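You operate a simulated robot arm through the tools that you are given. There is no shell and no other tool. Be economical: measure what you need, move in short steps, check, and stop when the job is done.

You are at the controls of a simulated robot arm. One attempt, no reset.

Task
Light the table lamp and drop both dark kernels down the red chute.
Fine: slide its cover shut again, leave the lamp on and the rest on the deck.

It is judged by the outcome, as a careful person would: the job done as asked, and still so three seconds after it is handed in. It fails if anything else is knocked over, pushed out of place, dropped, spilled or broken. Lids that push on must go on centred and level and be pressed home; caps that screw on are set level and turned clockwise until they are tight.

Robot
A 7-joint arm with a two-finger parallel gripper, fixed in place. Base frame: the origin is at the foot of the arm, x ahead of it, y to its left, z up; the work surface is at about z = 880. Lengths are in mm, angles in rad, forces in N, time in s.
With the tool pointing down near the work surface it reaches from about 360 to 780 mm from the base axis. Its first joint turns from -2.897 to 2.897 rad. Payload 3.91 kg.
Tool frame: the origin (TCP) lies between the finger pads and is the grasp point; the fingertips stand 30 mm ahead of it; z points along the fingers, y is the line along which they close. The gripper opens to 110 mm. The fingers are 20 mm wide and 10 mm thick; the gripper's body (48 by 112 mm) begins 55 mm behind the TCP.
Orientation is told as [roll, pitch, yaw] about the base's x, y, z axes, in that order, counted from this pose: with the fingers straight down and closing along the base's y, the tool's x points along the base's -x, its y along +y and its z along -z.

Tools
- The arm moves only by the tool move_arm. Its argument "rows" is a list of rows, each a list of 3 entries, a list of its own where there are three numbers: the shift along the tool's x, y, z in units of 50 mm (1.0 is 50 mm), then the turn, a rotation vector about the tool's x, y, z in units of 4 degrees (1.0 is 4 degrees), then the gripper command, from -1 (fully open) to 1 (shut), values between in proportion. In form: [[[dx, dy, dz], [rx, ry, rz], gripper], ...]. A call has 1 to 10 rows; each row shifts and turns the commanded pose from where the row before left it, along the tool's axes as they then stand. A call with a number of a shift or a turn outside -1 to 1 is refused whole. Rows are played at 5 a second. More than 50 mm and 0.15 rad between two rows, or a gripper value outside its range, and nothing of the call is played. A pose out of reach is approached as far as the arm can. The call stops where the force on the tool passes 40 N (or 10 N more than at its start, if that is more) or the arm is blocked; 0.2 s more then pass. Each finger travels about 153 mm/s and halts on what it meets, pressing with about 21 N; the grip force reading is that of the motor and also rises with nothing between the fingers. The clock runs only during rows and for 0.2 s after the last one: add rows that do not move to give the fingers time. It gives the time, the measured TCP pose, the force on the tool (base axes), the opening and the grip force at its end, in the units of the frame above (readings bear some noise), with the torque about the TCP (base axes, N m) and any sound that the robot's microphone picked up, and new pictures: "pictures" is both (left out), scene, wrist or none.
- Cameras (640 x 400 px; columns grow to the right, rows downward): "scene" is fixed at [49.3, 651, 1444]; the picture's right is [-0.72, -0.70, 0.00], its down [-0.40, 0.41, -0.82] and it looks along [0.57, -0.59, -0.57] (base axes); focal length 315 px, centre (320, 200). "wrist" rides on the gripper at [77, 7, -115] in the tool frame; the picture's right is [-0.09, 1.00, 0.00], its down [-0.80, -0.07, -0.59] and it looks along [-0.59, -0.05, 0.80] (tool axes); focal length 270 px, centre (320, 200). There is no depth. A picture from a camera that has moved, and an enlarged one, comes with that camera's place and axes in the base frame and with its lens.
- slide_trunk(by): slides the trunk up (or, below 0, down) by that many mm; the arm rides with it, the base frame stays. It gives what a move gives, with no picture.
- close_up(camera, box): a new picture of the part [left, top, right, bottom] of that camera's present view, enlarged. The clock stands still meanwhile.
- sign_off(): hands the job in; it is judged then, once.

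Work in short steps. Places have to be worked out from the pictures, the camera data and where the tool is seen: move nearer, look again, correct. Check each grasp and each placing, and mend what went wrong. You have 120 turns and 200 pictures in all, those below and enlarged ones among them. Open the gripper and draw the arm clear of the work before you hand the job in, unless the task says otherwise; then end with one line.

The tools are called after "Call:" as name(argument=value, ...) on one line, values as JSON. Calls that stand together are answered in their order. move_arm: Moves the arm, as the interface text tells. Its arguments: {"type":"object","properties":{"rows":{"type":"array","items":{"type":"array"}},"pictures":{"type":"string","enum":["both","scene","wrist","none"]}},"required":["rows"]} The other tools are called the same way: slide_trunk (by) slides the trunk up or down; close_up (camera, box) takes an enlarged picture of a part of a camera's view; sign_off () hands the job in.

At the start:

```text
time: 0.0
tool_pos: [476.5, 182.7, 1190.9]
orientation: [0.002, 0.001, 0.0]
ft_force: [-0.1, -0.3, -0.2]
ft_torque: [0.0, 0.02, 0.01]
finger_gap: 110.0
gripper_force: 0.1
trunk travel left (down, up): [-575.0, 35.0]
```

scene: 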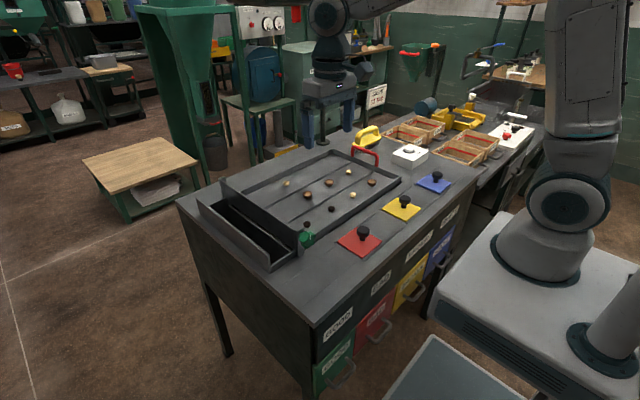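
wrist: 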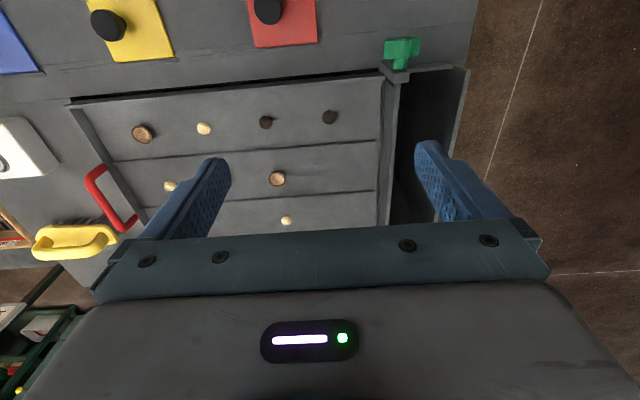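

I see a deck with kernels, coloured covers with knobs, and a white box. I'll enlarge both views to identify the parts.

Call:
close_up(camera="scene", box=[180, 120, 500, 320])

Call:
close_up(camera="scene", box=[340, 80, 560, 217])

Call:
close_up(camera="wrist", box=[0, 0, 480, 300])

```text
2.00 times, centred on (340, 220) of scene
camera zoom: at [49.3, 651.0, 1444.0], right [-0.72, -0.7, 0.0], down [-0.4, 0.41, -0.82], along [0.57, -0.59, -0.57], focal length 629 px, centre (280, 160)
```

zoom: 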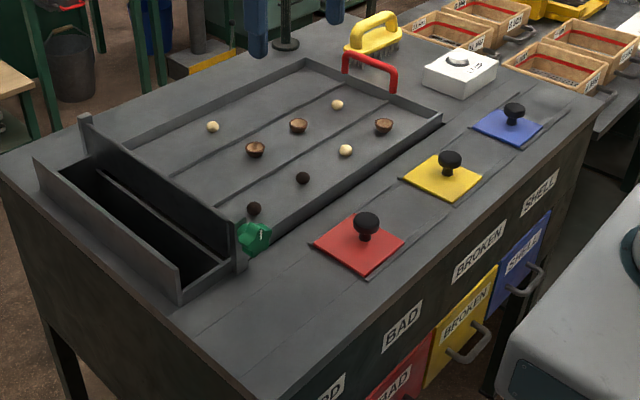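

```text
2.91 times, centred on (450, 148) of scene
camera zoom: at [49.3, 651.0, 1444.0], right [-0.72, -0.7, 0.0], down [-0.4, 0.41, -0.82], along [0.57, -0.59, -0.57], focal length 915 px, centre (-58, 350)
```

zoom: 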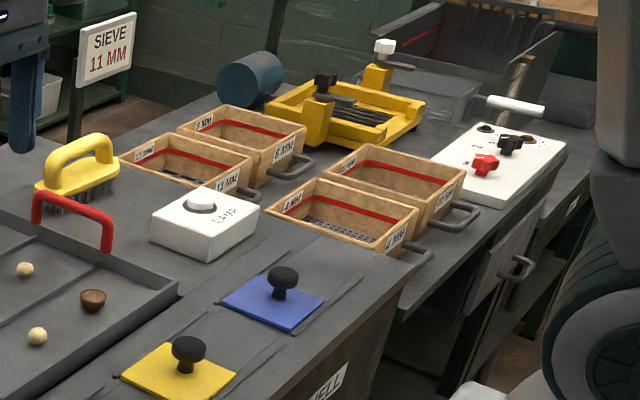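

```text
1.33 times, centred on (240, 150) of wrist
camera zoom: at [400.7, 190.2, 1303.8], right [0.09, 1.0, 0.0], down [0.8, -0.07, 0.59], along [0.59, -0.05, -0.8], focal length 360 px, centre (427, 267)
```

zoom: 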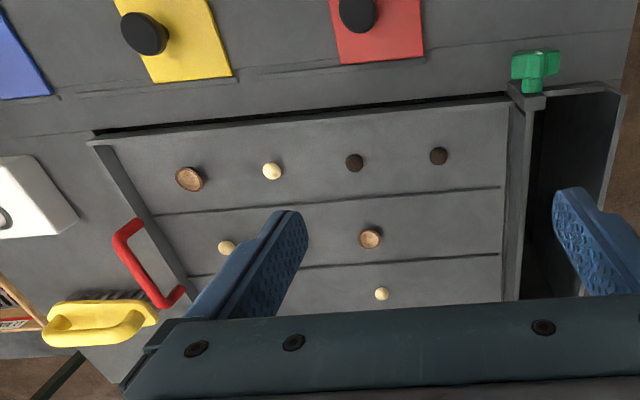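

The lamp switch is the white "LAMP" box at about (559,-350). The red cover's knob is near (398,133), and the dark kernels are near (543,95) and (543,192). I'll move over the red cover to look closer.

Call:
move_arm(rows=[[[0.38, -0.25, 0.45], [0, 0, 0], -1], [[0.38, -0.25, 0.45], [0, 0, 0], -1], [[0.38, -0.25, 0.45], [0, 0, 0], -1], [[0.38, -0.25, 0.45], [0, 0, 0], -1], [[0, 0, 0], [0, 0, 0], -1]])

```text
time: 1.2
tool_pos: [400.9, 132.6, 1102.0]
orientation: [-0.002, 0.001, 0.001]
ft_force: [-1.0, -0.6, 0.3]
ft_torque: [-0.01, -0.02, 0.01]
finger_gap: 110.1
gripper_force: 0.1
trunk travel left (down, up): [-575.0, 35.0]
camera wrist: at [324.0, 140.8, 1213.8], right [0.09, 1.0, 0.0], down [0.8, -0.07, 0.59], along [0.59, -0.05, -0.8], focal length 270 px, centre (320, 200)
```

scene: 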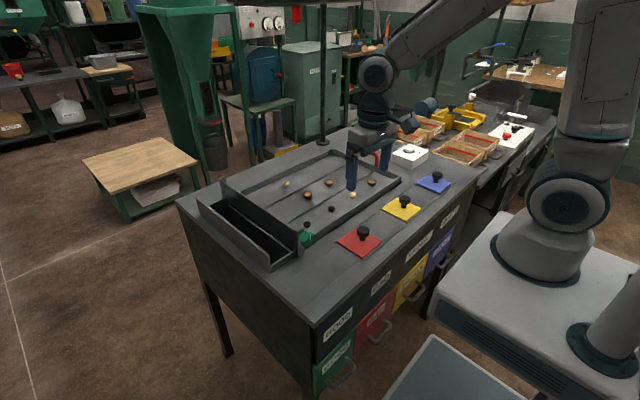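
wrist: 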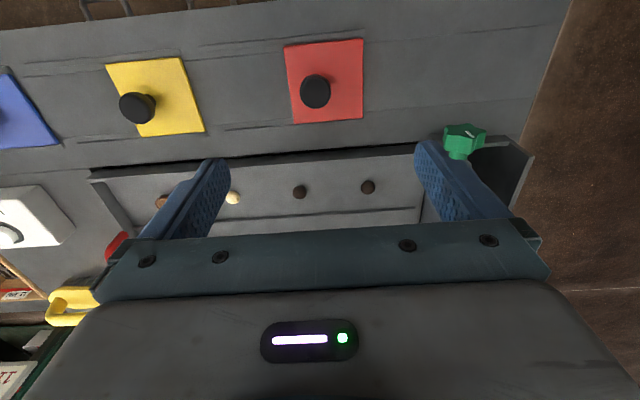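

Call:
close_up(camera="wrist", box=[140, 10, 460, 210])

Call:
close_up(camera="scene", box=[300, 160, 460, 260])

Call:
close_up(camera="scene", box=[240, 0, 440, 125])

```text
2.00 times, centred on (300, 110) of wrist
camera zoom: at [324.0, 140.8, 1213.8], right [0.09, 1.0, 0.0], down [0.8, -0.07, 0.59], along [0.59, -0.05, -0.8], focal length 541 px, centre (360, 380)
```

zoom: 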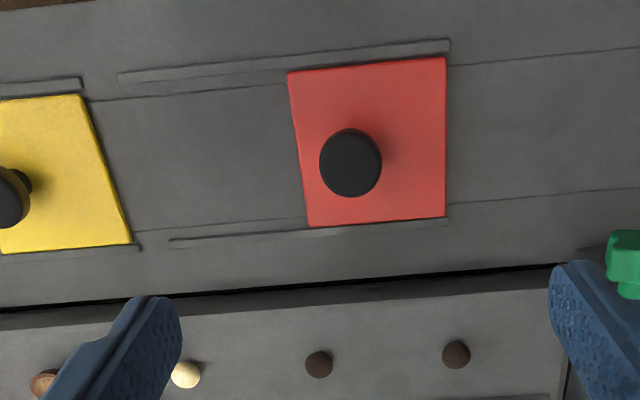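

```text
4.00 times, centred on (380, 210) of scene
camera zoom: at [49.3, 651.0, 1444.0], right [-0.72, -0.7, 0.0], down [-0.4, 0.41, -0.82], along [0.57, -0.59, -0.57], focal length 1259 px, centre (80, 160)
```

zoom: 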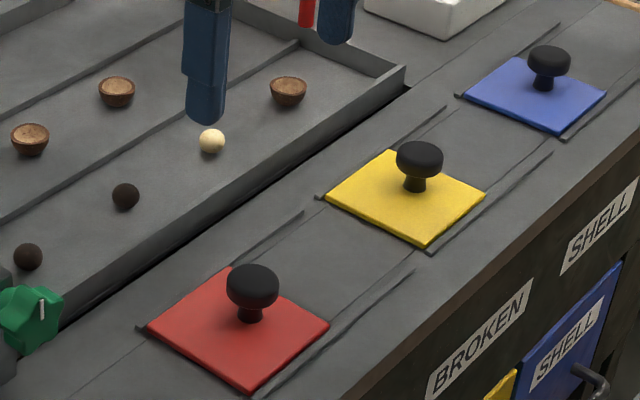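

```text
3.20 times, centred on (340, 62) of scene
camera zoom: at [49.3, 651.0, 1444.0], right [-0.72, -0.7, 0.0], down [-0.4, 0.41, -0.82], along [0.57, -0.59, -0.57], focal length 1007 px, centre (256, 640)
```

zoom: 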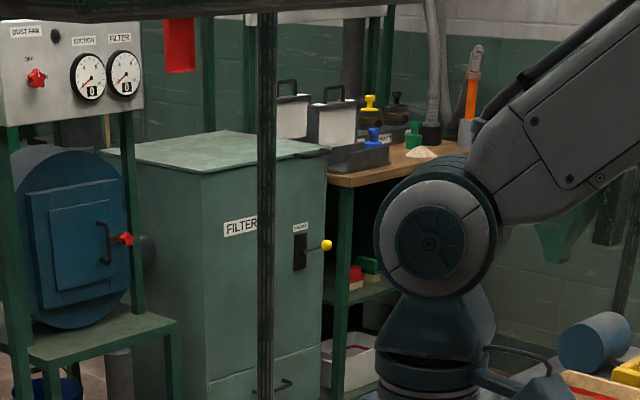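

The rails show the red cover slides toward -y. The knob's top is at about (398.5,129,920) and it is about 31 mm wide. I'll descend over it with the fingers open along y.

Call:
move_arm(rows=[[[0.05, -0.07, 0.8], [0, 0, 0], -1], [[0, 0, 0.8], [0, 0, 0], -1], [[0, 0, 0.8], [0, 0, 0], -0.6], [[0, 0, 0.4], [0, 0, 0], -0.3], [[0, 0, 0], [0, 0, 0], -0.3]])

```text
time: 2.4
tool_pos: [399.2, 129.7, 960.5]
orientation: [-0.001, 0.001, -0.001]
ft_force: [-0.3, 0.6, -0.1]
ft_torque: [-0.02, -0.01, -0.03]
finger_gap: 71.4
gripper_force: 0.2
trunk travel left (down, up): [-575.0, 35.0]
camera wrist: at [322.7, 137.2, 1073.4], right [0.09, 1.0, 0.0], down [0.8, -0.07, 0.59], along [0.59, -0.05, -0.8], focal length 270 px, centre (320, 200)
```

scene: 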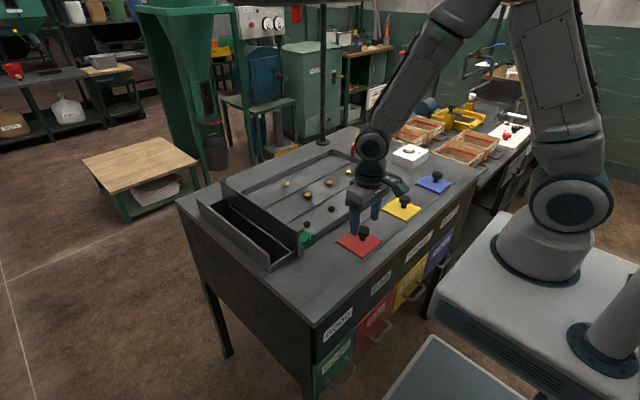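
wrist: 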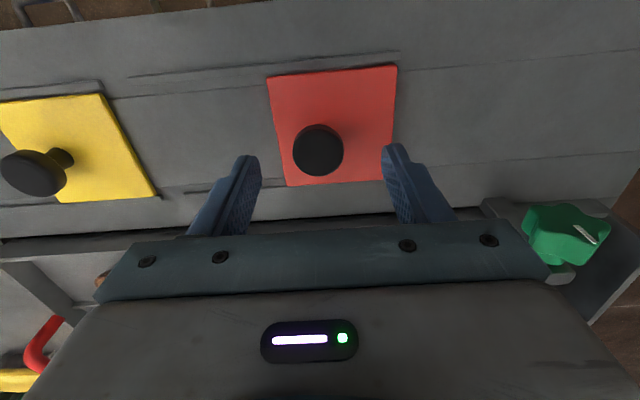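

The knob sits centred between the fingers at (398,130). I'll descend to TCP z≈926 and close on it.

Call:
move_arm(rows=[[[0.02, 0, 0.35], [0, 0, 0], -0.3], [[0, 0, 0.33], [0, 0, 0], -0.3], [[0, 0, 0], [0, 0, 0], 0.3], [[0, 0, 0], [0, 0, 0], 0.6], [[0, 0, 0], [0, 0, 0], 0.6]])

```text
time: 3.6
tool_pos: [398.2, 128.4, 926.0]
orientation: [0.001, 0.001, -0.002]
ft_force: [0.0, -9.3, -3.9]
ft_torque: [-0.19, -0.85, -0.3]
finger_gap: 33.5
gripper_force: 44.6
trunk travel left (down, up): [-575.0, 35.0]
camera wrist: at [321.8, 135.7, 1039.8], right [0.09, 1.0, 0.0], down [0.8, -0.07, 0.59], along [0.59, -0.05, -0.8], focal length 270 px, centre (320, 200)
```

scene: 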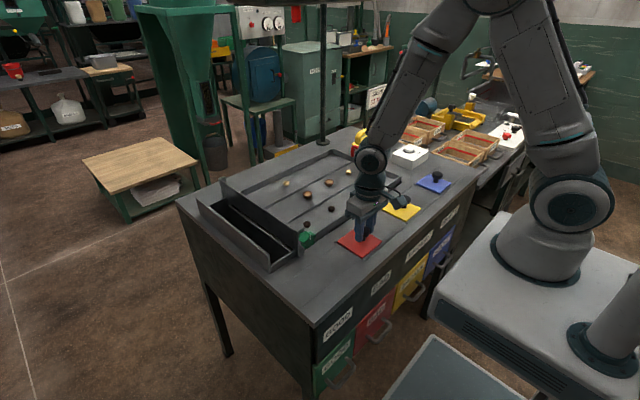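
wrist: 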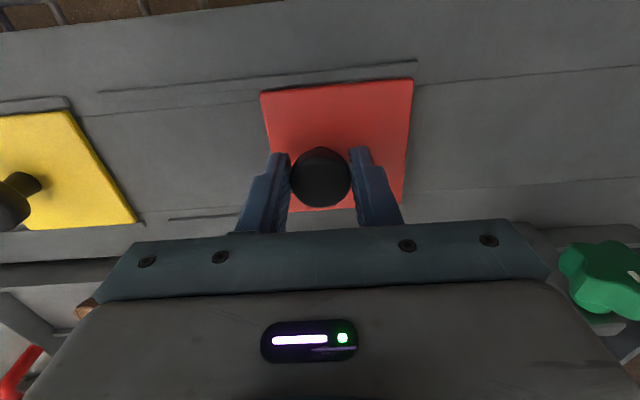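

The knob is gripped (gap 33.5). I'll slide toward -y in small steps, watching the force.

Call:
move_arm(rows=[[[0, -0.2, 0], [0, 0, 0], 0.6], [[0, -0.2, 0], [0, 0, 0], 0.6], [[0, -0.2, 0], [0, 0, 0], 0.6], [[0, -0.2, 0], [0, 0, 0], 0.6], [[0, -0.2, 0], [0, 0, 0], 0.6], [[0, -0.2, 0], [0, 0, 0], 0.6], [[0, -0.2, 0], [0, 0, 0], 0.6], [[0, -0.2, 0], [0, 0, 0], 0.6]])

```text
time: 5.4
tool_pos: [399.5, 48.8, 927.6]
orientation: [0.0, -0.001, -0.002]
ft_force: [4.7, -1.5, 8.4]
ft_torque: [0.39, 0.5, 0.17]
finger_gap: 33.9
gripper_force: 45.1
trunk travel left (down, up): [-575.0, 35.0]
camera wrist: at [321.6, 55.9, 1039.8], right [0.09, 1.0, 0.0], down [0.8, -0.07, 0.6], along [0.59, -0.05, -0.8], focal length 270 px, centre (320, 200)
```

scene: 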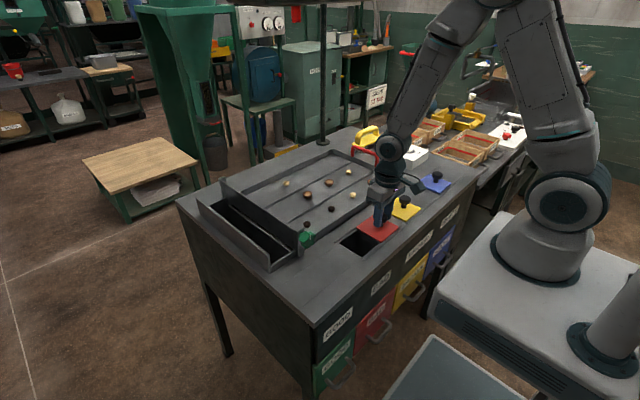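
wrist: 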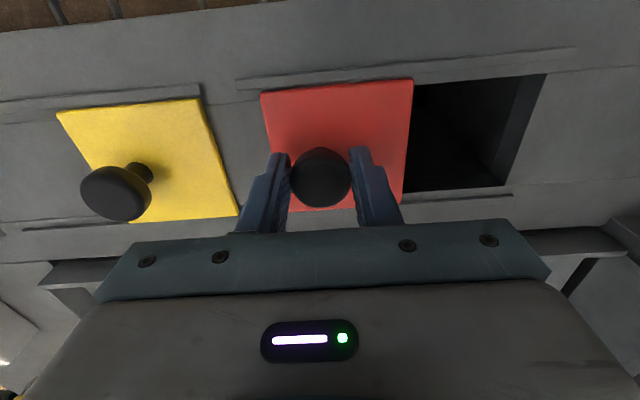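

The red chute is open, about 80 mm of the hole showing. I'll release the knob, rise, and head toward the lamp box.

Call:
move_arm(rows=[[[0, 0, 0], [0, 0, 0], -0.2], [[0, 0, 0], [0, 0, 0], -0.2], [[0, 0, -0.6], [0, 0, 0], -0.2], [[0, 0, -1], [0, 0, 0], -0.2], [[0, 0, -1], [0, 0, 0], -0.2], [[-0.5, -0.8, 0], [0, 0, 0], -0.2], [[-0.5, -0.8, 0], [0, 0, 0], -0.2], [[-0.5, -0.8, 0], [0, 0, 0], 0.3], [[-0.5, -0.8, 0], [0, 0, 0], 1], [[0, -0.9, 0], [0, 0, 0], 1]], pictures="both")

```text
time: 7.6
tool_pos: [496.9, -158.1, 1055.6]
orientation: [0.001, 0.001, -0.003]
ft_force: [-0.5, -0.4, 1.1]
ft_torque: [0.01, -0.03, 0.01]
finger_gap: 0.1
gripper_force: 20.4
trunk travel left (down, up): [-575.0, 35.0]
camera wrist: at [421.2, -150.3, 1169.0], right [0.09, 1.0, 0.0], down [0.8, -0.07, 0.59], along [0.59, -0.05, -0.8], focal length 270 px, centre (320, 200)
```

scene: 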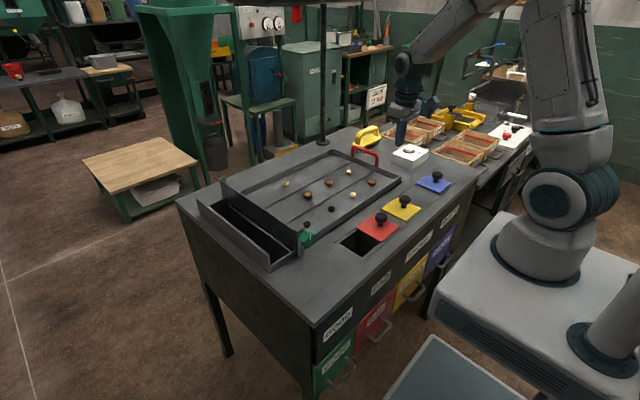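
wrist: 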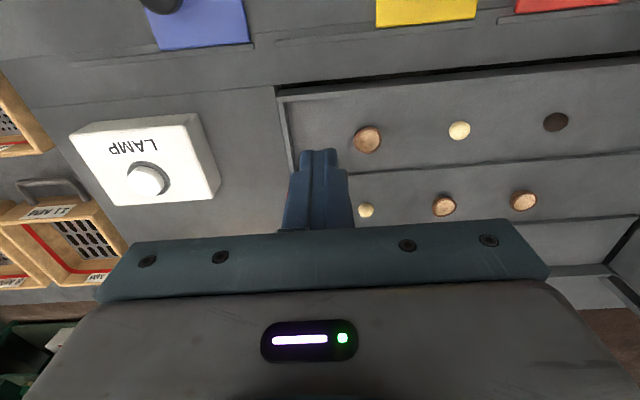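

The lamp button is at about (550,-337) with its top near z≈940. I'll move above it with the fingers closed.

Call:
move_arm(rows=[[[-0.26, -0.9, 0], [0, 0, 0], 1], [[-0.26, -0.9, 0], [0, 0, 0], 1], [[-0.26, -0.9, 0], [0, 0, 0], 1], [[-0.28, -0.88, 0], [0, 0, 0], 1], [[0, 0, 0.6], [0, 0, 0], 1], [[0, 0, 0.5], [0, 0, 0], 1], [[0, 0, 0], [0, 0, 0], 1]])

```text
time: 9.2
tool_pos: [551.8, -335.8, 1000.9]
orientation: [0.0, 0.0, -0.001]
ft_force: [-0.1, 0.3, 0.9]
ft_torque: [-0.02, 0.0, 0.01]
finger_gap: 0.2
gripper_force: 20.9
trunk travel left (down, up): [-575.0, 35.0]
camera wrist: at [474.4, -327.9, 1114.6], right [0.09, 1.0, 0.0], down [0.8, -0.07, 0.59], along [0.59, -0.05, -0.8], focal length 270 px, centre (320, 200)
```

scene: 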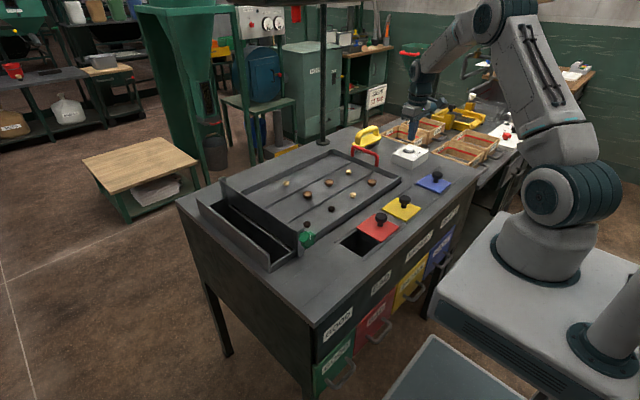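
wrist: 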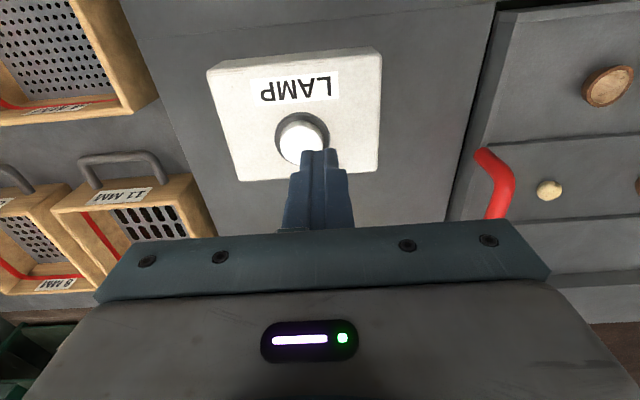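

The button appears at about (553,-346), so I'll shift 10 mm in -y and lower to just above it.

Call:
move_arm(rows=[[[-0.02, -0.2, 0], [0, 0, 0], 1], [[0, 0, 0.3], [0, 0, 0], 1], [[0, 0, 0.2], [0, 0, 0], 1], [[0, 0, 0], [0, 0, 0], 1]])

```text
time: 10.2
tool_pos: [552.0, -345.0, 977.3]
orientation: [-0.001, -0.002, -0.001]
ft_force: [0.3, -0.3, 0.3]
ft_torque: [0.02, -0.03, -0.01]
finger_gap: 0.0
gripper_force: 20.6
trunk travel left (down, up): [-575.0, 35.0]
camera wrist: at [475.1, -337.5, 1089.5], right [0.09, 1.0, 0.0], down [0.8, -0.07, 0.59], along [0.59, -0.05, -0.8], focal length 270 px, centre (320, 200)
```

scene: 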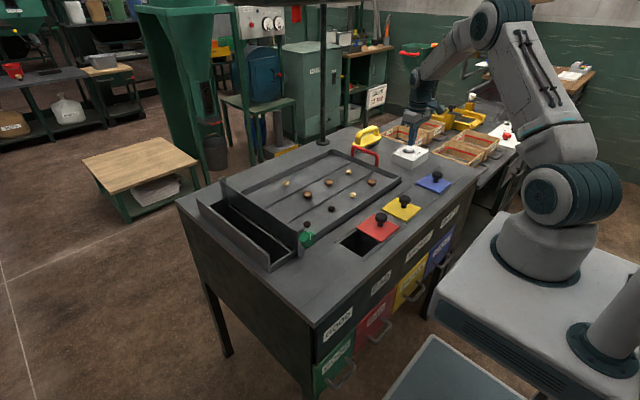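
wrist: 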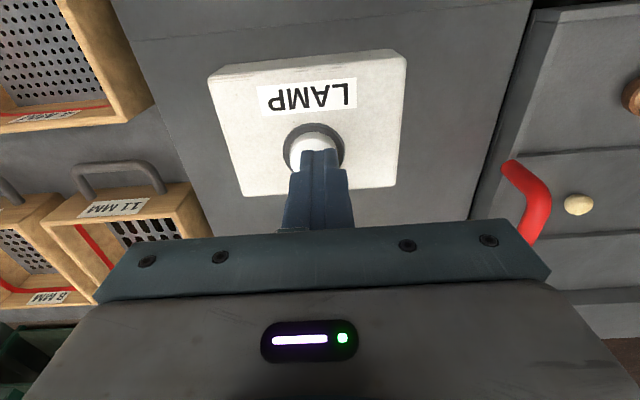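

The tip lines up with the button. I'll press down in small steps.

Call:
move_arm(rows=[[[0, -0.02, 0.12], [0, 0, 0], 1], [[0, 0, 0.08], [0, 0, 0], 1], [[0, 0, 0.06], [0, 0, 0], 1], [[0, 0, 0.06], [0, 0, 0], 1], [[0, 0, 0], [0, 0, 0], 1]], pictures="both")

```text
time: 11.4
tool_pos: [552.2, -345.5, 961.6]
orientation: [0.0, 0.0, 0.001]
ft_force: [-0.2, -0.5, 0.6]
ft_torque: [0.0, -0.01, -0.01]
finger_gap: 0.0
gripper_force: 21.6
trunk travel left (down, up): [-575.0, 35.0]
camera wrist: at [475.0, -338.3, 1073.7], right [0.09, 1.0, 0.0], down [0.8, -0.07, 0.59], along [0.59, -0.05, -0.8], focal length 270 px, centre (320, 200)
```

scene: 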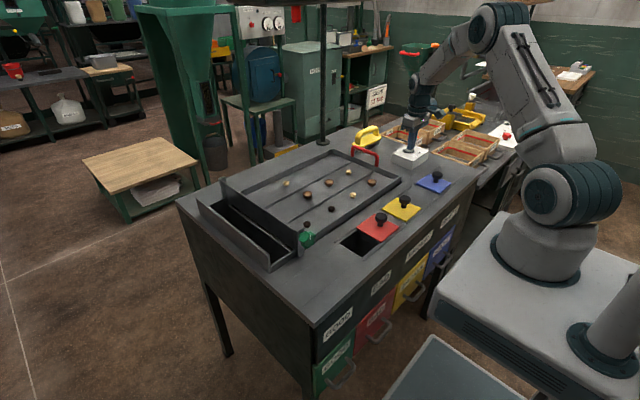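
wrist: 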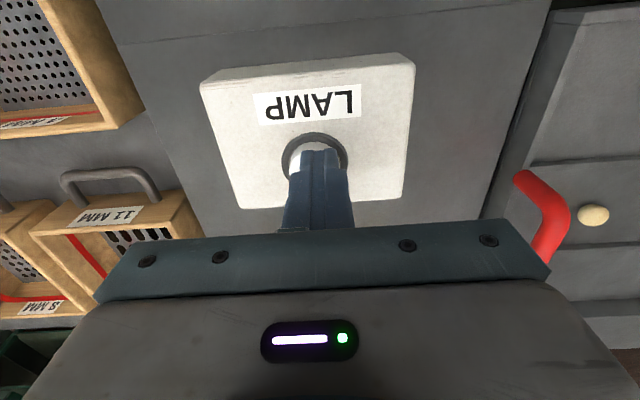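

No contact yet (tip at z≈931.6). I'll continue down in 2 mm steps.

Call:
move_arm(rows=[[[0, 0, 0.04], [0, 0, 0], 1], [[0, 0, 0.04], [0, 0, 0], 1], [[0, 0, 0.04], [0, 0, 0], 1], [[0, 0, 0], [0, 0, 0], 1]], pictures="scene")

```text
time: 12.4
tool_pos: [552.3, -345.5, 956.8]
orientation: [-0.001, -0.003, -0.001]
ft_force: [0.3, -0.3, 8.6]
ft_torque: [0.0, -0.03, 0.0]
finger_gap: 0.0
gripper_force: 21.8
trunk travel left (down, up): [-575.0, 35.0]
heard: click
```

scene: 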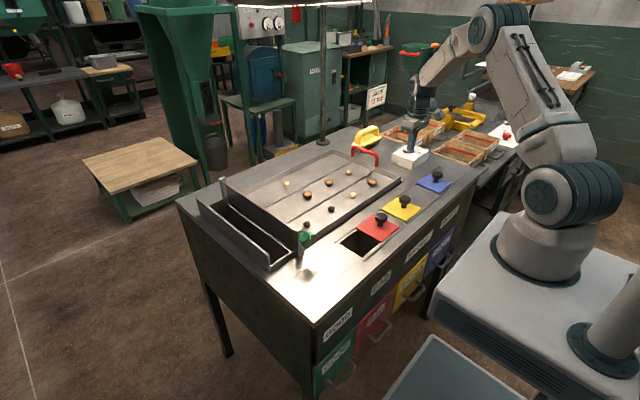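

The button clicked and the lamp is lit. I'll lift straight up and travel to above the first dark kernel near (543,95), opening the gripper on the way.

Call:
move_arm(rows=[[[0, 0, -0.8], [0, 0, 0], 1], [[0, 0, -0.9], [0, 0, 0], 1], [[0, 0.95, 0], [0, 0, 0], 1], [[0, 0.95, 0], [0, 0, 0], 0.5], [[0, 0.95, 0], [0, 0, 0], 0], [[0, 0.95, 0], [0, 0, 0], 0], [[0, 0.95, 0], [0, 0, 0], 0], [[0, 0.95, 0], [0, 0, 0], 0], [[0, 0.95, 0], [0, 0, 0], 0], [[0.1, 0.95, 0], [0, 0, 0], 0]], pictures="none")

Call:
move_arm(rows=[[[0.1, 0.95, 0], [0, 0, 0], 0], [[0, 0.25, 0.5], [0, 0, 0], 0], [[0, 0, 0.5], [0, 0, 0], 0], [[0, 0, 0], [0, 0, 0], 0]])

```text
time: 14.6
tool_pos: [547.0, 34.7, 1039.0]
orientation: [0.002, 0.0, -0.001]
ft_force: [0.3, 0.8, 0.3]
ft_torque: [0.01, 0.01, 0.02]
finger_gap: 55.2
gripper_force: 0.1
trunk travel left (down, up): [-575.0, 35.0]
```

```text
time: 15.6
tool_pos: [541.8, 94.3, 989.8]
orientation: [0.0, -0.001, 0.0]
ft_force: [-0.5, 0.2, 0.2]
ft_torque: [0.0, 0.0, -0.01]
finger_gap: 55.0
gripper_force: 0.2
trunk travel left (down, up): [-575.0, 35.0]
camera wrist: at [465.3, 101.2, 1102.7], right [0.09, 1.0, 0.0], down [0.8, -0.07, 0.59], along [0.59, -0.05, -0.8], focal length 270 px, centre (320, 200)
```

scene: 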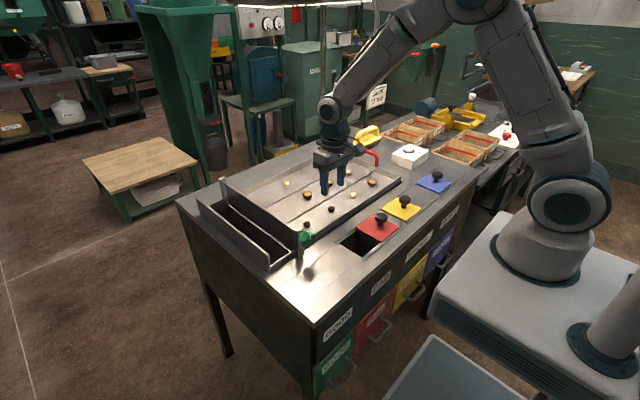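
wrist: 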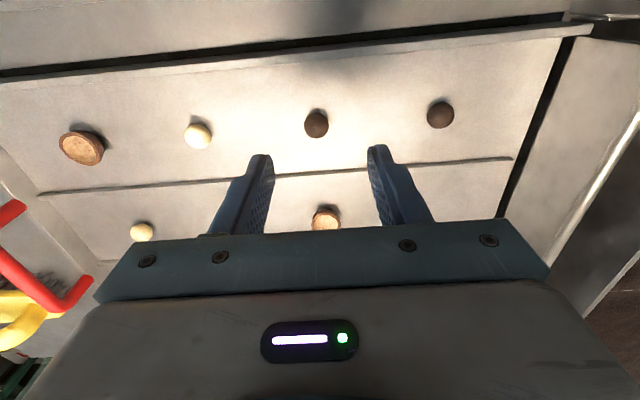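

The first dark kernel is at about (542,92,896) and is about 18 mm across. I'll lower close to it and check again.

Call:
move_arm(rows=[[[0, -0.05, 0.5], [0, 0, 0], 0], [[0, 0, 0.5], [0, 0, 0], 0], [[0, 0, 0], [0, 0, 0], 0]])

```text
time: 16.4
tool_pos: [543.2, 91.7, 939.4]
orientation: [-0.001, 0.001, -0.001]
ft_force: [0.3, -0.2, 0.5]
ft_torque: [0.0, -0.02, -0.01]
finger_gap: 54.8
gripper_force: 0.0
trunk travel left (down, up): [-575.0, 35.0]
camera wrist: at [465.6, 98.9, 1052.5], right [0.09, 1.0, 0.0], down [0.8, -0.07, 0.59], along [0.59, -0.05, -0.8], focal length 270 px, centre (320, 200)
```

scene: 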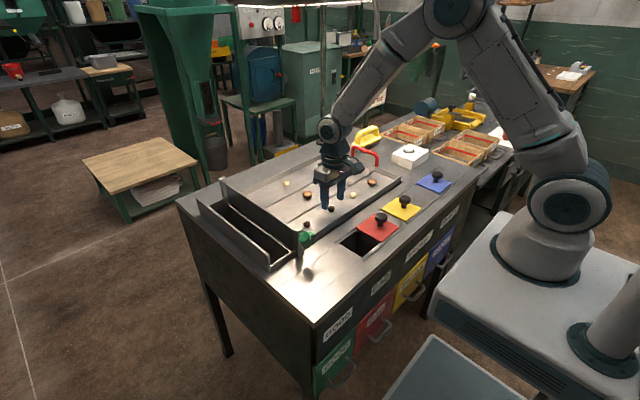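
wrist: 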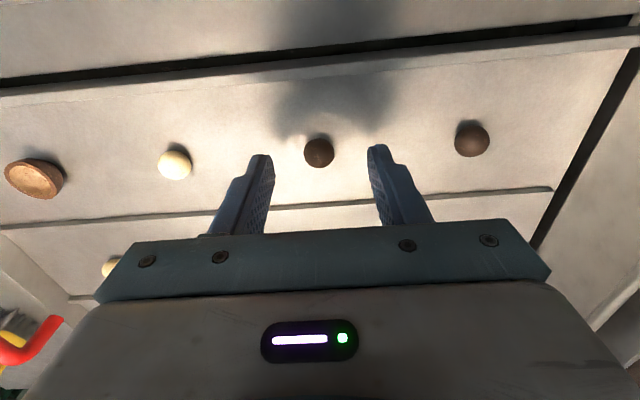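

It is aligned at (543,91). I'll lower the tips to about z≈890 and close.

Call:
move_arm(rows=[[[0, 0, 0.2], [0, 0, 0], 0], [[0, 0, 0.2], [0, 0, 0], 0], [[0, 0, 0], [0, 0, 0], 0.5], [[0, 0, 0], [0, 0, 0], 1], [[0, 0, 0], [0, 0, 0], 1]], pictures="wrist")

```text
time: 17.6
tool_pos: [541.4, 90.4, 920.0]
orientation: [0.001, 0.0, 0.0]
ft_force: [-0.2, -0.2, 0.0]
ft_torque: [-0.02, 0.01, 0.0]
finger_gap: 9.9
gripper_force: 20.5
trunk travel left (down, up): [-575.0, 35.0]
camera wrist: at [465.5, 98.6, 1032.4], right [0.09, 1.0, 0.0], down [0.8, -0.07, 0.59], along [0.59, -0.05, -0.8], focal length 270 px, centre (320, 200)
```

wrist: 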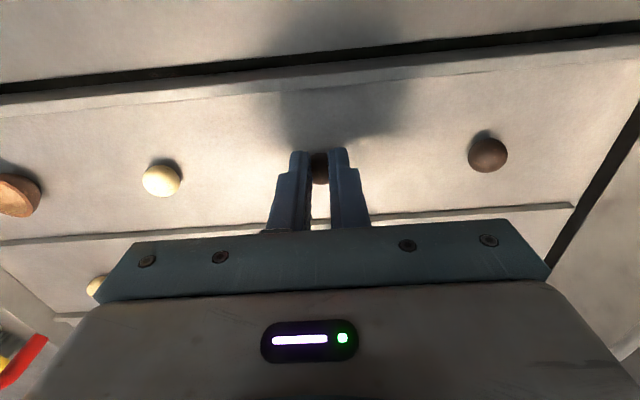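

The gap is 9.9 mm on an ~18 mm kernel, so the grip may be near its edge. I'll zoom in.

Call:
close_up(camera="wrist", box=[240, 110, 400, 210])

Call:
close_up(camera="scene", box=[280, 160, 380, 222])

```text
4.00 times, centred on (320, 160) of wrist
camera zoom: at [465.5, 98.6, 1032.4], right [0.09, 1.0, 0.0], down [0.8, -0.07, 0.59], along [0.59, -0.05, -0.8], focal length 1081 px, centre (320, 360)
```

zoom: 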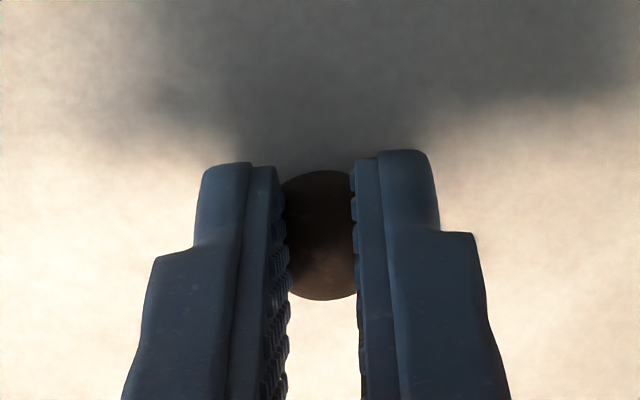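

```text
6.40 times, centred on (330, 191) of scene
camera zoom: at [49.3, 651.0, 1444.0], right [-0.72, -0.7, 0.0], down [-0.4, 0.41, -0.82], along [0.57, -0.59, -0.57], focal length 2014 px, centre (256, 258)
```

zoom: 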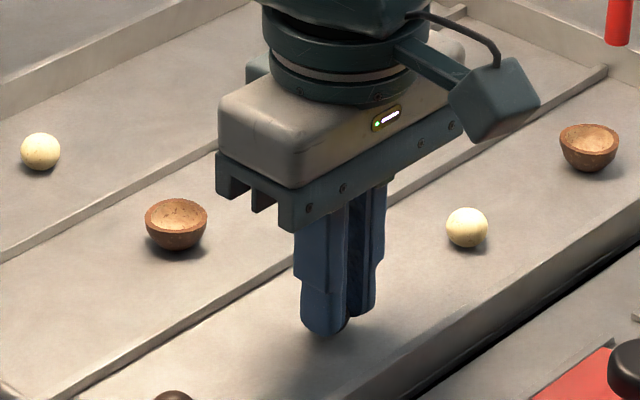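

The fingers hold only the upper cap, and the kernel sits a few mm lower and farther in x. I'll open slightly, shift +3 mm x, go 6 mm down and close again.

Call:
move_arm(rows=[[[0, 0, 0], [0, 0, 0], 0.4], [[0, 0, 0], [0, 0, 0], 0.4], [[-0.06, 0, 0.06], [0, 0, 0], 0.4], [[0, 0, 0.06], [0, 0, 0], 0.4], [[0, 0, 0], [0, 0, 0], 0.6], [[0, 0, 0], [0, 0, 0], 1], [[0, 0, 0], [0, 0, 0], 1]], pictures="wrist")

Call:
close_up(camera="wrist", box=[240, 110, 400, 210])

```text
time: 19.2
tool_pos: [545.2, 91.9, 913.7]
orientation: [-0.001, -0.001, 0.0]
ft_force: [0.1, 1.0, 0.3]
ft_torque: [-0.02, -0.03, 0.02]
finger_gap: 9.8
gripper_force: 21.3
trunk travel left (down, up): [-575.0, 35.0]
camera wrist: at [468.2, 98.7, 1026.7], right [0.09, 1.0, 0.0], down [0.8, -0.07, 0.59], along [0.59, -0.05, -0.8], focal length 270 px, centre (320, 200)
```

wrist: 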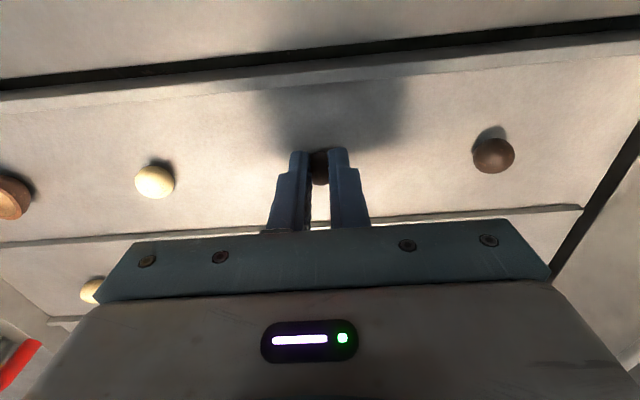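

```text
4.00 times, centred on (320, 160) of wrist
camera zoom: at [468.2, 98.7, 1026.7], right [0.09, 1.0, 0.0], down [0.8, -0.07, 0.59], along [0.59, -0.05, -0.8], focal length 1081 px, centre (320, 360)
```

zoom: 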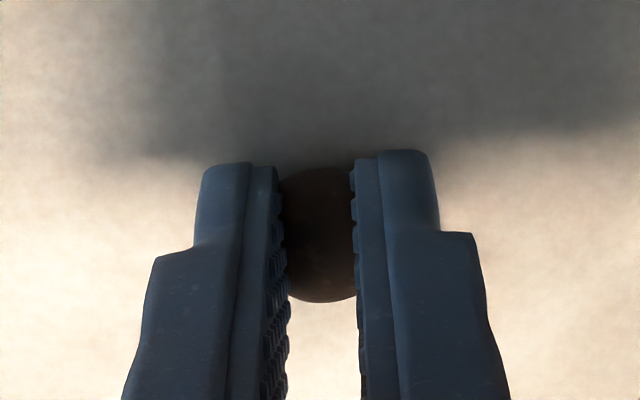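

The gap is unchanged, so it may already be seated well in the grip. I'll lift and check.

Call:
move_arm(rows=[[[0, 0, -0.2], [0, 0, 0], 1], [[0, 0, -0.6], [0, 0, 0], 1], [[0, 0, -0.7], [0, 0, 0], 1], [[0, 0, 0], [0, 0, 0], 1]])

Call:
close_up(camera="wrist", box=[240, 110, 400, 210])

```text
time: 20.2
tool_pos: [546.3, 89.7, 987.4]
orientation: [0.002, 0.0, 0.0]
ft_force: [-1.0, 0.4, 0.2]
ft_torque: [0.01, -0.04, 0.03]
finger_gap: 9.4
gripper_force: 21.1
trunk travel left (down, up): [-575.0, 35.0]
camera wrist: at [469.5, 98.1, 1101.8], right [0.09, 1.0, 0.0], down [0.8, -0.07, 0.59], along [0.59, -0.05, -0.8], focal length 270 px, centre (320, 200)
```

scene: 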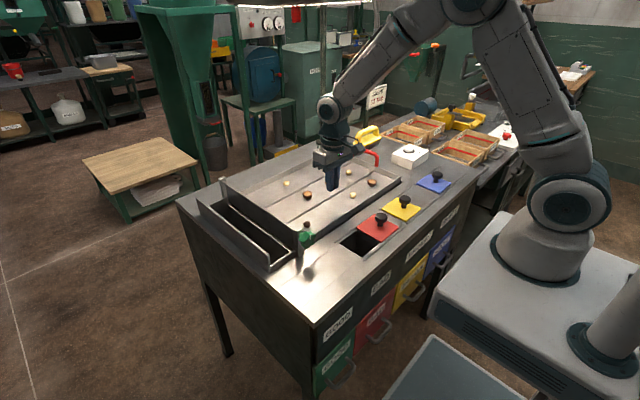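
wrist: 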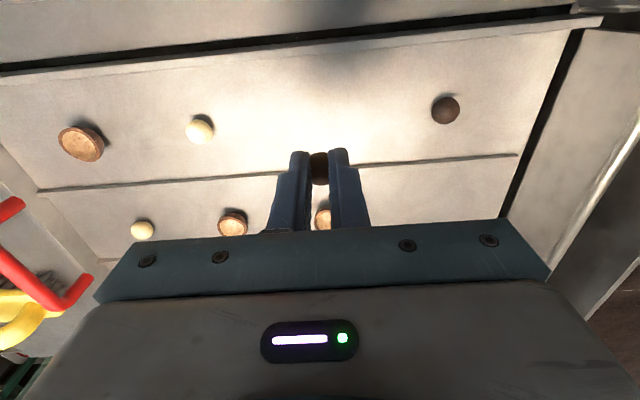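

```text
4.00 times, centred on (320, 160) of wrist
camera zoom: at [469.5, 98.1, 1101.8], right [0.09, 1.0, 0.0], down [0.8, -0.07, 0.59], along [0.59, -0.05, -0.8], focal length 1081 px, centre (320, 360)
```

zoom: 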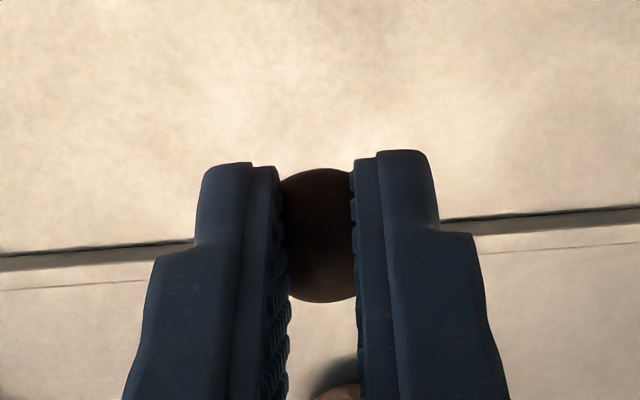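

The kernel is held well. The chute hole is centred at about (399,137), so I'll carry it there.

Call:
move_arm(rows=[[[0.74, 0.24, 0], [0, 0, 0], 1], [[0.74, 0.24, 0], [0, 0, 0], 1], [[0.74, 0.24, 0], [0, 0, 0], 1], [[0.72, 0.22, 0], [0, 0, 0], 1], [[0, 0, 0.5], [0, 0, 0], 1], [[0, 0, 0], [0, 0, 0], 1]])

```text
time: 21.6
tool_pos: [397.2, 137.6, 963.6]
orientation: [0.0, 0.0, 0.002]
ft_force: [-0.5, -0.2, 0.2]
ft_torque: [0.03, 0.04, 0.01]
finger_gap: 9.6
gripper_force: 20.8
trunk travel left (down, up): [-575.0, 35.0]
camera wrist: at [321.0, 145.8, 1076.3], right [0.09, 1.0, 0.0], down [0.8, -0.07, 0.59], along [0.59, -0.05, -0.8], focal length 270 px, centre (320, 200)
```

scene: 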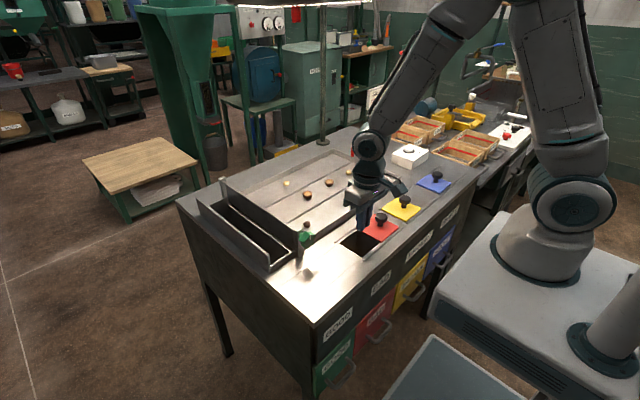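
wrist: 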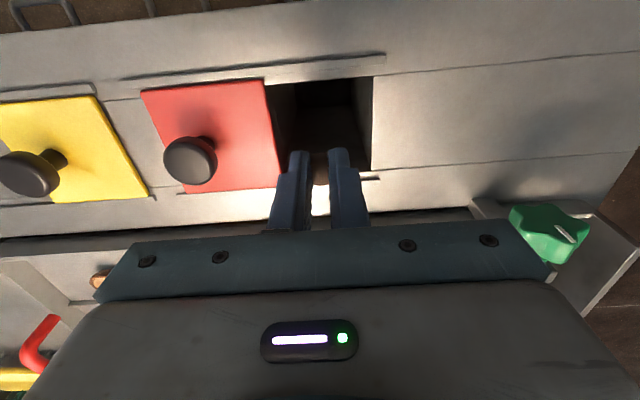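

The hole spans about x 365–437 and y 103–177. I'll nudge to its centre (400,140), lower the tips to the opening, and release with a small opening.

Call:
move_arm(rows=[[[-0.05, 0.05, 0.4], [0, 0, 0], 1], [[0, 0, 0.4], [0, 0, 0], 1], [[0, 0, 0], [0, 0, 0], 1], [[0, 0, 0], [0, 0, 0], 0.5], [[0, 0, 0], [0, 0, 0], 0.5], [[0, 0, 0], [0, 0, 0], 0.5]])

Call:
close_up(camera="wrist", box=[240, 60, 400, 200])

```text
time: 23.0
tool_pos: [400.8, 140.6, 924.5]
orientation: [0.001, 0.0, 0.001]
ft_force: [0.1, 0.1, 0.3]
ft_torque: [-0.01, 0.02, 0.01]
finger_gap: 27.5
gripper_force: 0.2
trunk travel left (down, up): [-575.0, 35.0]
camera wrist: at [324.1, 148.6, 1036.9], right [0.09, 1.0, 0.0], down [0.8, -0.07, 0.59], along [0.59, -0.05, -0.8], focal length 270 px, centre (320, 200)
```

scene: 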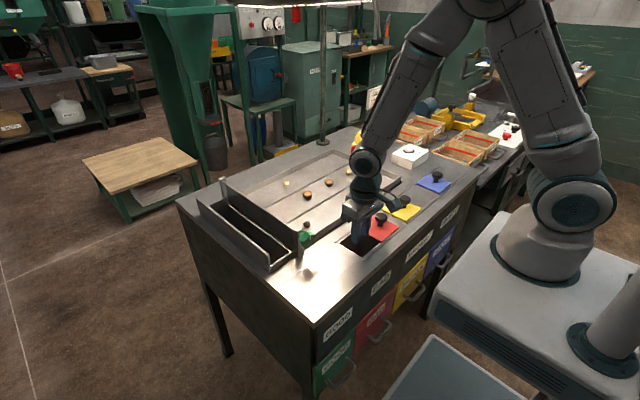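
wrist: 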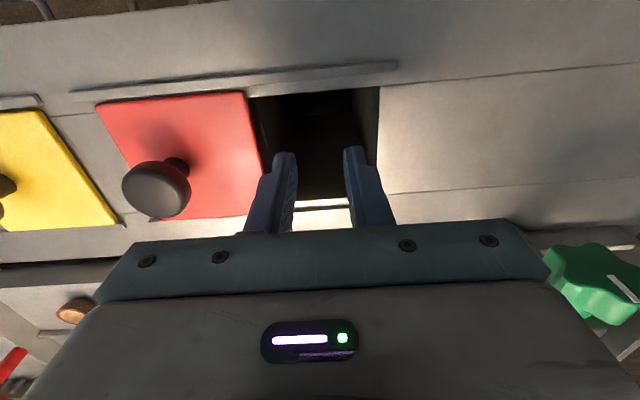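

```text
2.86 times, centred on (320, 130) of wrist
camera zoom: at [324.1, 148.6, 1036.9], right [0.09, 1.0, 0.0], down [0.8, -0.07, 0.59], along [0.59, -0.05, -0.8], focal length 772 px, centre (320, 400)
```

zoom: 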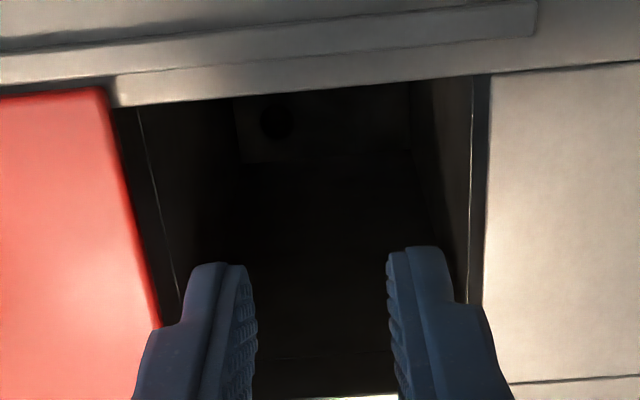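

The dark kernel is visible down in the chute. Now I'll rise and go to the second kernel near (545,188).

Call:
move_arm(rows=[[[0, 0, -0.7], [0, 0, 0], 0.5], [[0, 0, -0.7], [0, 0, 0], 0.2], [[-0.72, 0.24, 0], [0, 0, 0], 0], [[-0.72, 0.24, 0], [0, 0, 0], 0], [[-0.72, 0.24, 0], [0, 0, 0], 0], [[-0.72, 0.24, 0], [0, 0, 0], 0], [[0, 0, 0.5], [0, 0, 0], 0], [[0, 0, 0.5], [0, 0, 0], 0], [[0, 0, 0], [0, 0, 0], 0]])

```text
time: 25.0
tool_pos: [543.6, 188.2, 942.8]
orientation: [0.001, 0.0, 0.001]
ft_force: [-0.1, 0.2, -0.3]
ft_torque: [-0.02, 0.01, -0.06]
finger_gap: 54.9
gripper_force: 0.0
trunk travel left (down, up): [-575.0, 35.0]
camera wrist: at [468.0, 196.8, 1056.2], right [0.09, 1.0, 0.0], down [0.8, -0.07, 0.59], along [0.59, -0.05, -0.8], focal length 270 px, centre (320, 200)
```

scene: 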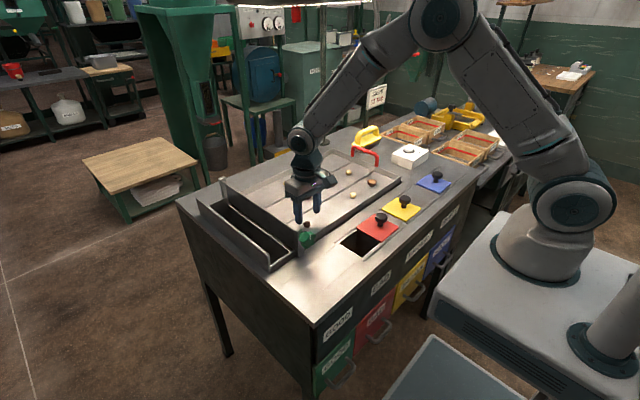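
wrist: 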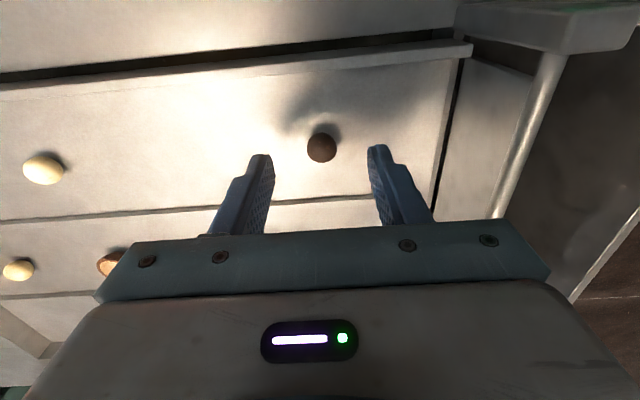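

The kernel is at (545,190). I'll lower to TCP z≈914 and close.

Call:
move_arm(rows=[[[-0.03, 0.04, 0.28], [0, 0, 0], 0], [[0, 0, 0.3], [0, 0, 0], 0], [[0, 0, 0], [0, 0, 0], 0.4], [[0, 0, 0], [0, 0, 0], 0.7], [[0, 0, 0], [0, 0, 0], 1], [[0, 0, 0], [0, 0, 0], 1], [[0, 0, -0.4], [0, 0, 0], 1], [[0, 0, -0.7], [0, 0, 0], 1], [[0, 0, 0], [0, 0, 0], 1]])

Call:
close_up(camera="wrist", box=[240, 110, 400, 210])

```text
time: 27.0
tool_pos: [545.4, 191.8, 969.1]
orientation: [0.0, -0.002, 0.001]
ft_force: [0.0, -0.2, 0.3]
ft_torque: [-0.02, 0.02, 0.02]
finger_gap: 9.7
gripper_force: 21.0
trunk travel left (down, up): [-575.0, 35.0]
camera wrist: at [469.1, 198.8, 1082.7], right [0.09, 1.0, 0.0], down [0.8, -0.07, 0.59], along [0.59, -0.05, -0.8], focal length 270 px, centre (320, 200)
```

scene: 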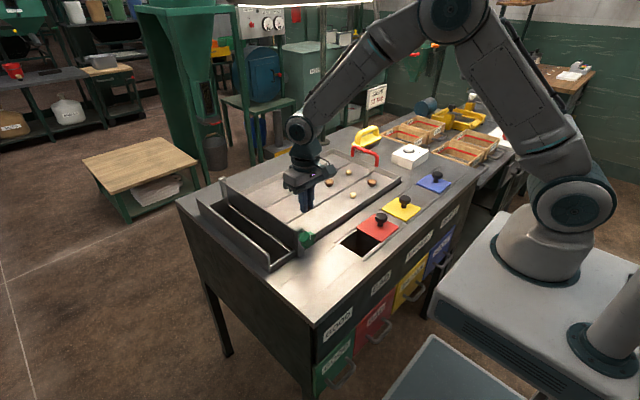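
wrist: 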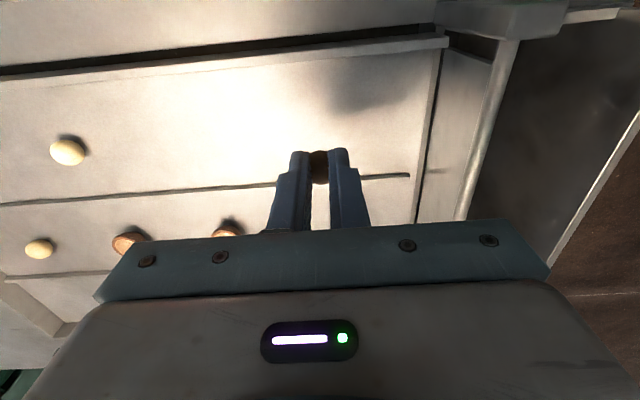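

```text
4.00 times, centred on (320, 160) of wrist
camera zoom: at [469.1, 198.8, 1082.7], right [0.09, 1.0, 0.0], down [0.8, -0.07, 0.59], along [0.59, -0.05, -0.8], focal length 1081 px, centre (320, 360)
```

zoom: 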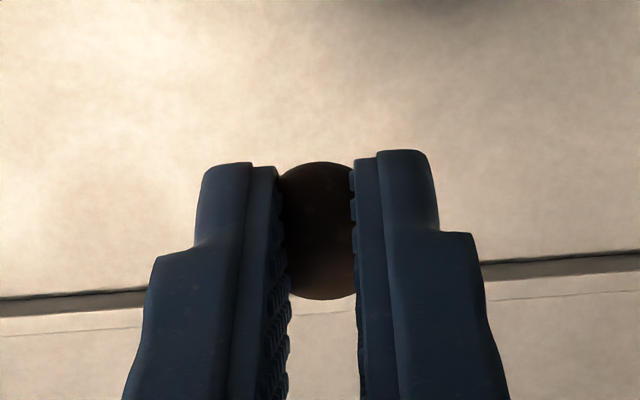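

The second kernel is held. I'll carry it to the hole centre, moving -y first to stay clear of the green knob.

Call:
move_arm(rows=[[[0, -0.55, -0.4], [0, 0, 0], 1], [[0.5, -0.49, 0], [0, 0, 0], 1], [[0.8, 0, 0], [0, 0, 0], 1], [[0.8, 0, 0], [0, 0, 0], 1], [[0.8, 0, 0], [0, 0, 0], 1], [[0, 0, 0.65], [0, 0, 0], 1], [[0, 0, 0.65], [0, 0, 0], 1], [[0, 0, 0], [0, 0, 0], 1]])

```text
time: 28.8
tool_pos: [400.9, 139.7, 926.2]
orientation: [-0.001, -0.001, -0.002]
ft_force: [-0.3, 1.1, -0.1]
ft_torque: [0.01, 0.0, 0.05]
finger_gap: 9.6
gripper_force: 20.9
trunk travel left (down, up): [-575.0, 35.0]
camera wrist: at [323.3, 146.7, 1038.1], right [0.09, 1.0, 0.0], down [0.8, -0.07, 0.59], along [0.59, -0.05, -0.8], focal length 270 px, centre (320, 200)
```

scene: 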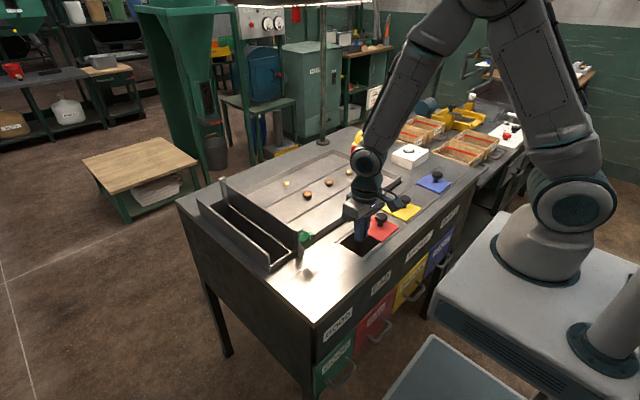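
wrist: 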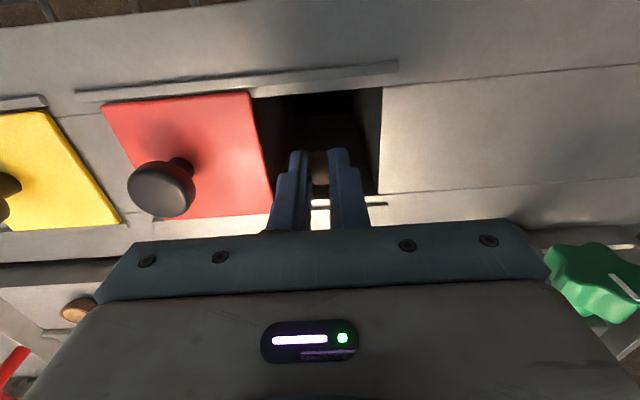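

I'm over the hole in the same pose as before, so I'll release and look.

Call:
move_arm(rows=[[[0, 0, 0], [0, 0, 0], 0.5], [[0, 0, 0], [0, 0, 0], 0.5], [[0, 0, 0], [0, 0, 0], 0.5], [[0, 0, -0.8], [0, 0, 0], 0.5], [[0, 0, -0.4], [0, 0, 0], 0.5], [[0, 0, 0], [0, 0, 0], 0.5]], pictures="wrist")

Call:
close_up(camera="wrist", box=[240, 60, 400, 200])

```text
time: 30.2
tool_pos: [399.8, 139.2, 985.2]
orientation: [-0.003, 0.001, 0.001]
ft_force: [0.3, 0.0, 0.4]
ft_torque: [-0.05, 0.01, 0.01]
finger_gap: 27.5
gripper_force: 0.1
trunk travel left (down, up): [-575.0, 35.0]
camera wrist: at [323.5, 146.9, 1097.8], right [0.09, 1.0, 0.0], down [0.8, -0.07, 0.59], along [0.59, -0.05, -0.8], focal length 270 px, centre (320, 200)
```

wrist: 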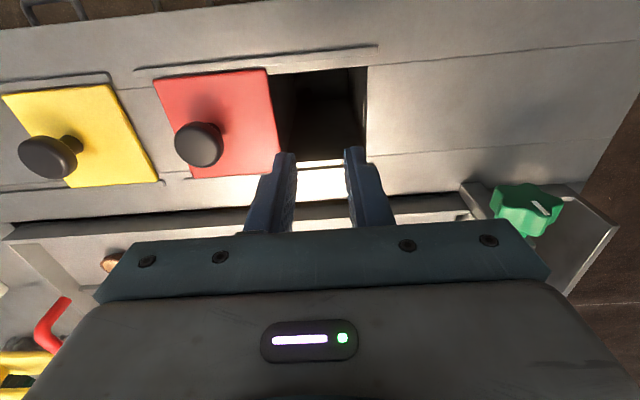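

```text
2.86 times, centred on (320, 130) of wrist
camera zoom: at [323.5, 146.9, 1097.8], right [0.09, 1.0, 0.0], down [0.8, -0.07, 0.59], along [0.59, -0.05, -0.8], focal length 772 px, centre (320, 400)
```

zoom: 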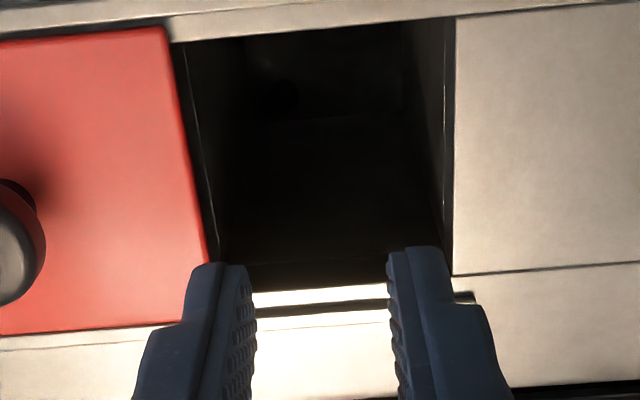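

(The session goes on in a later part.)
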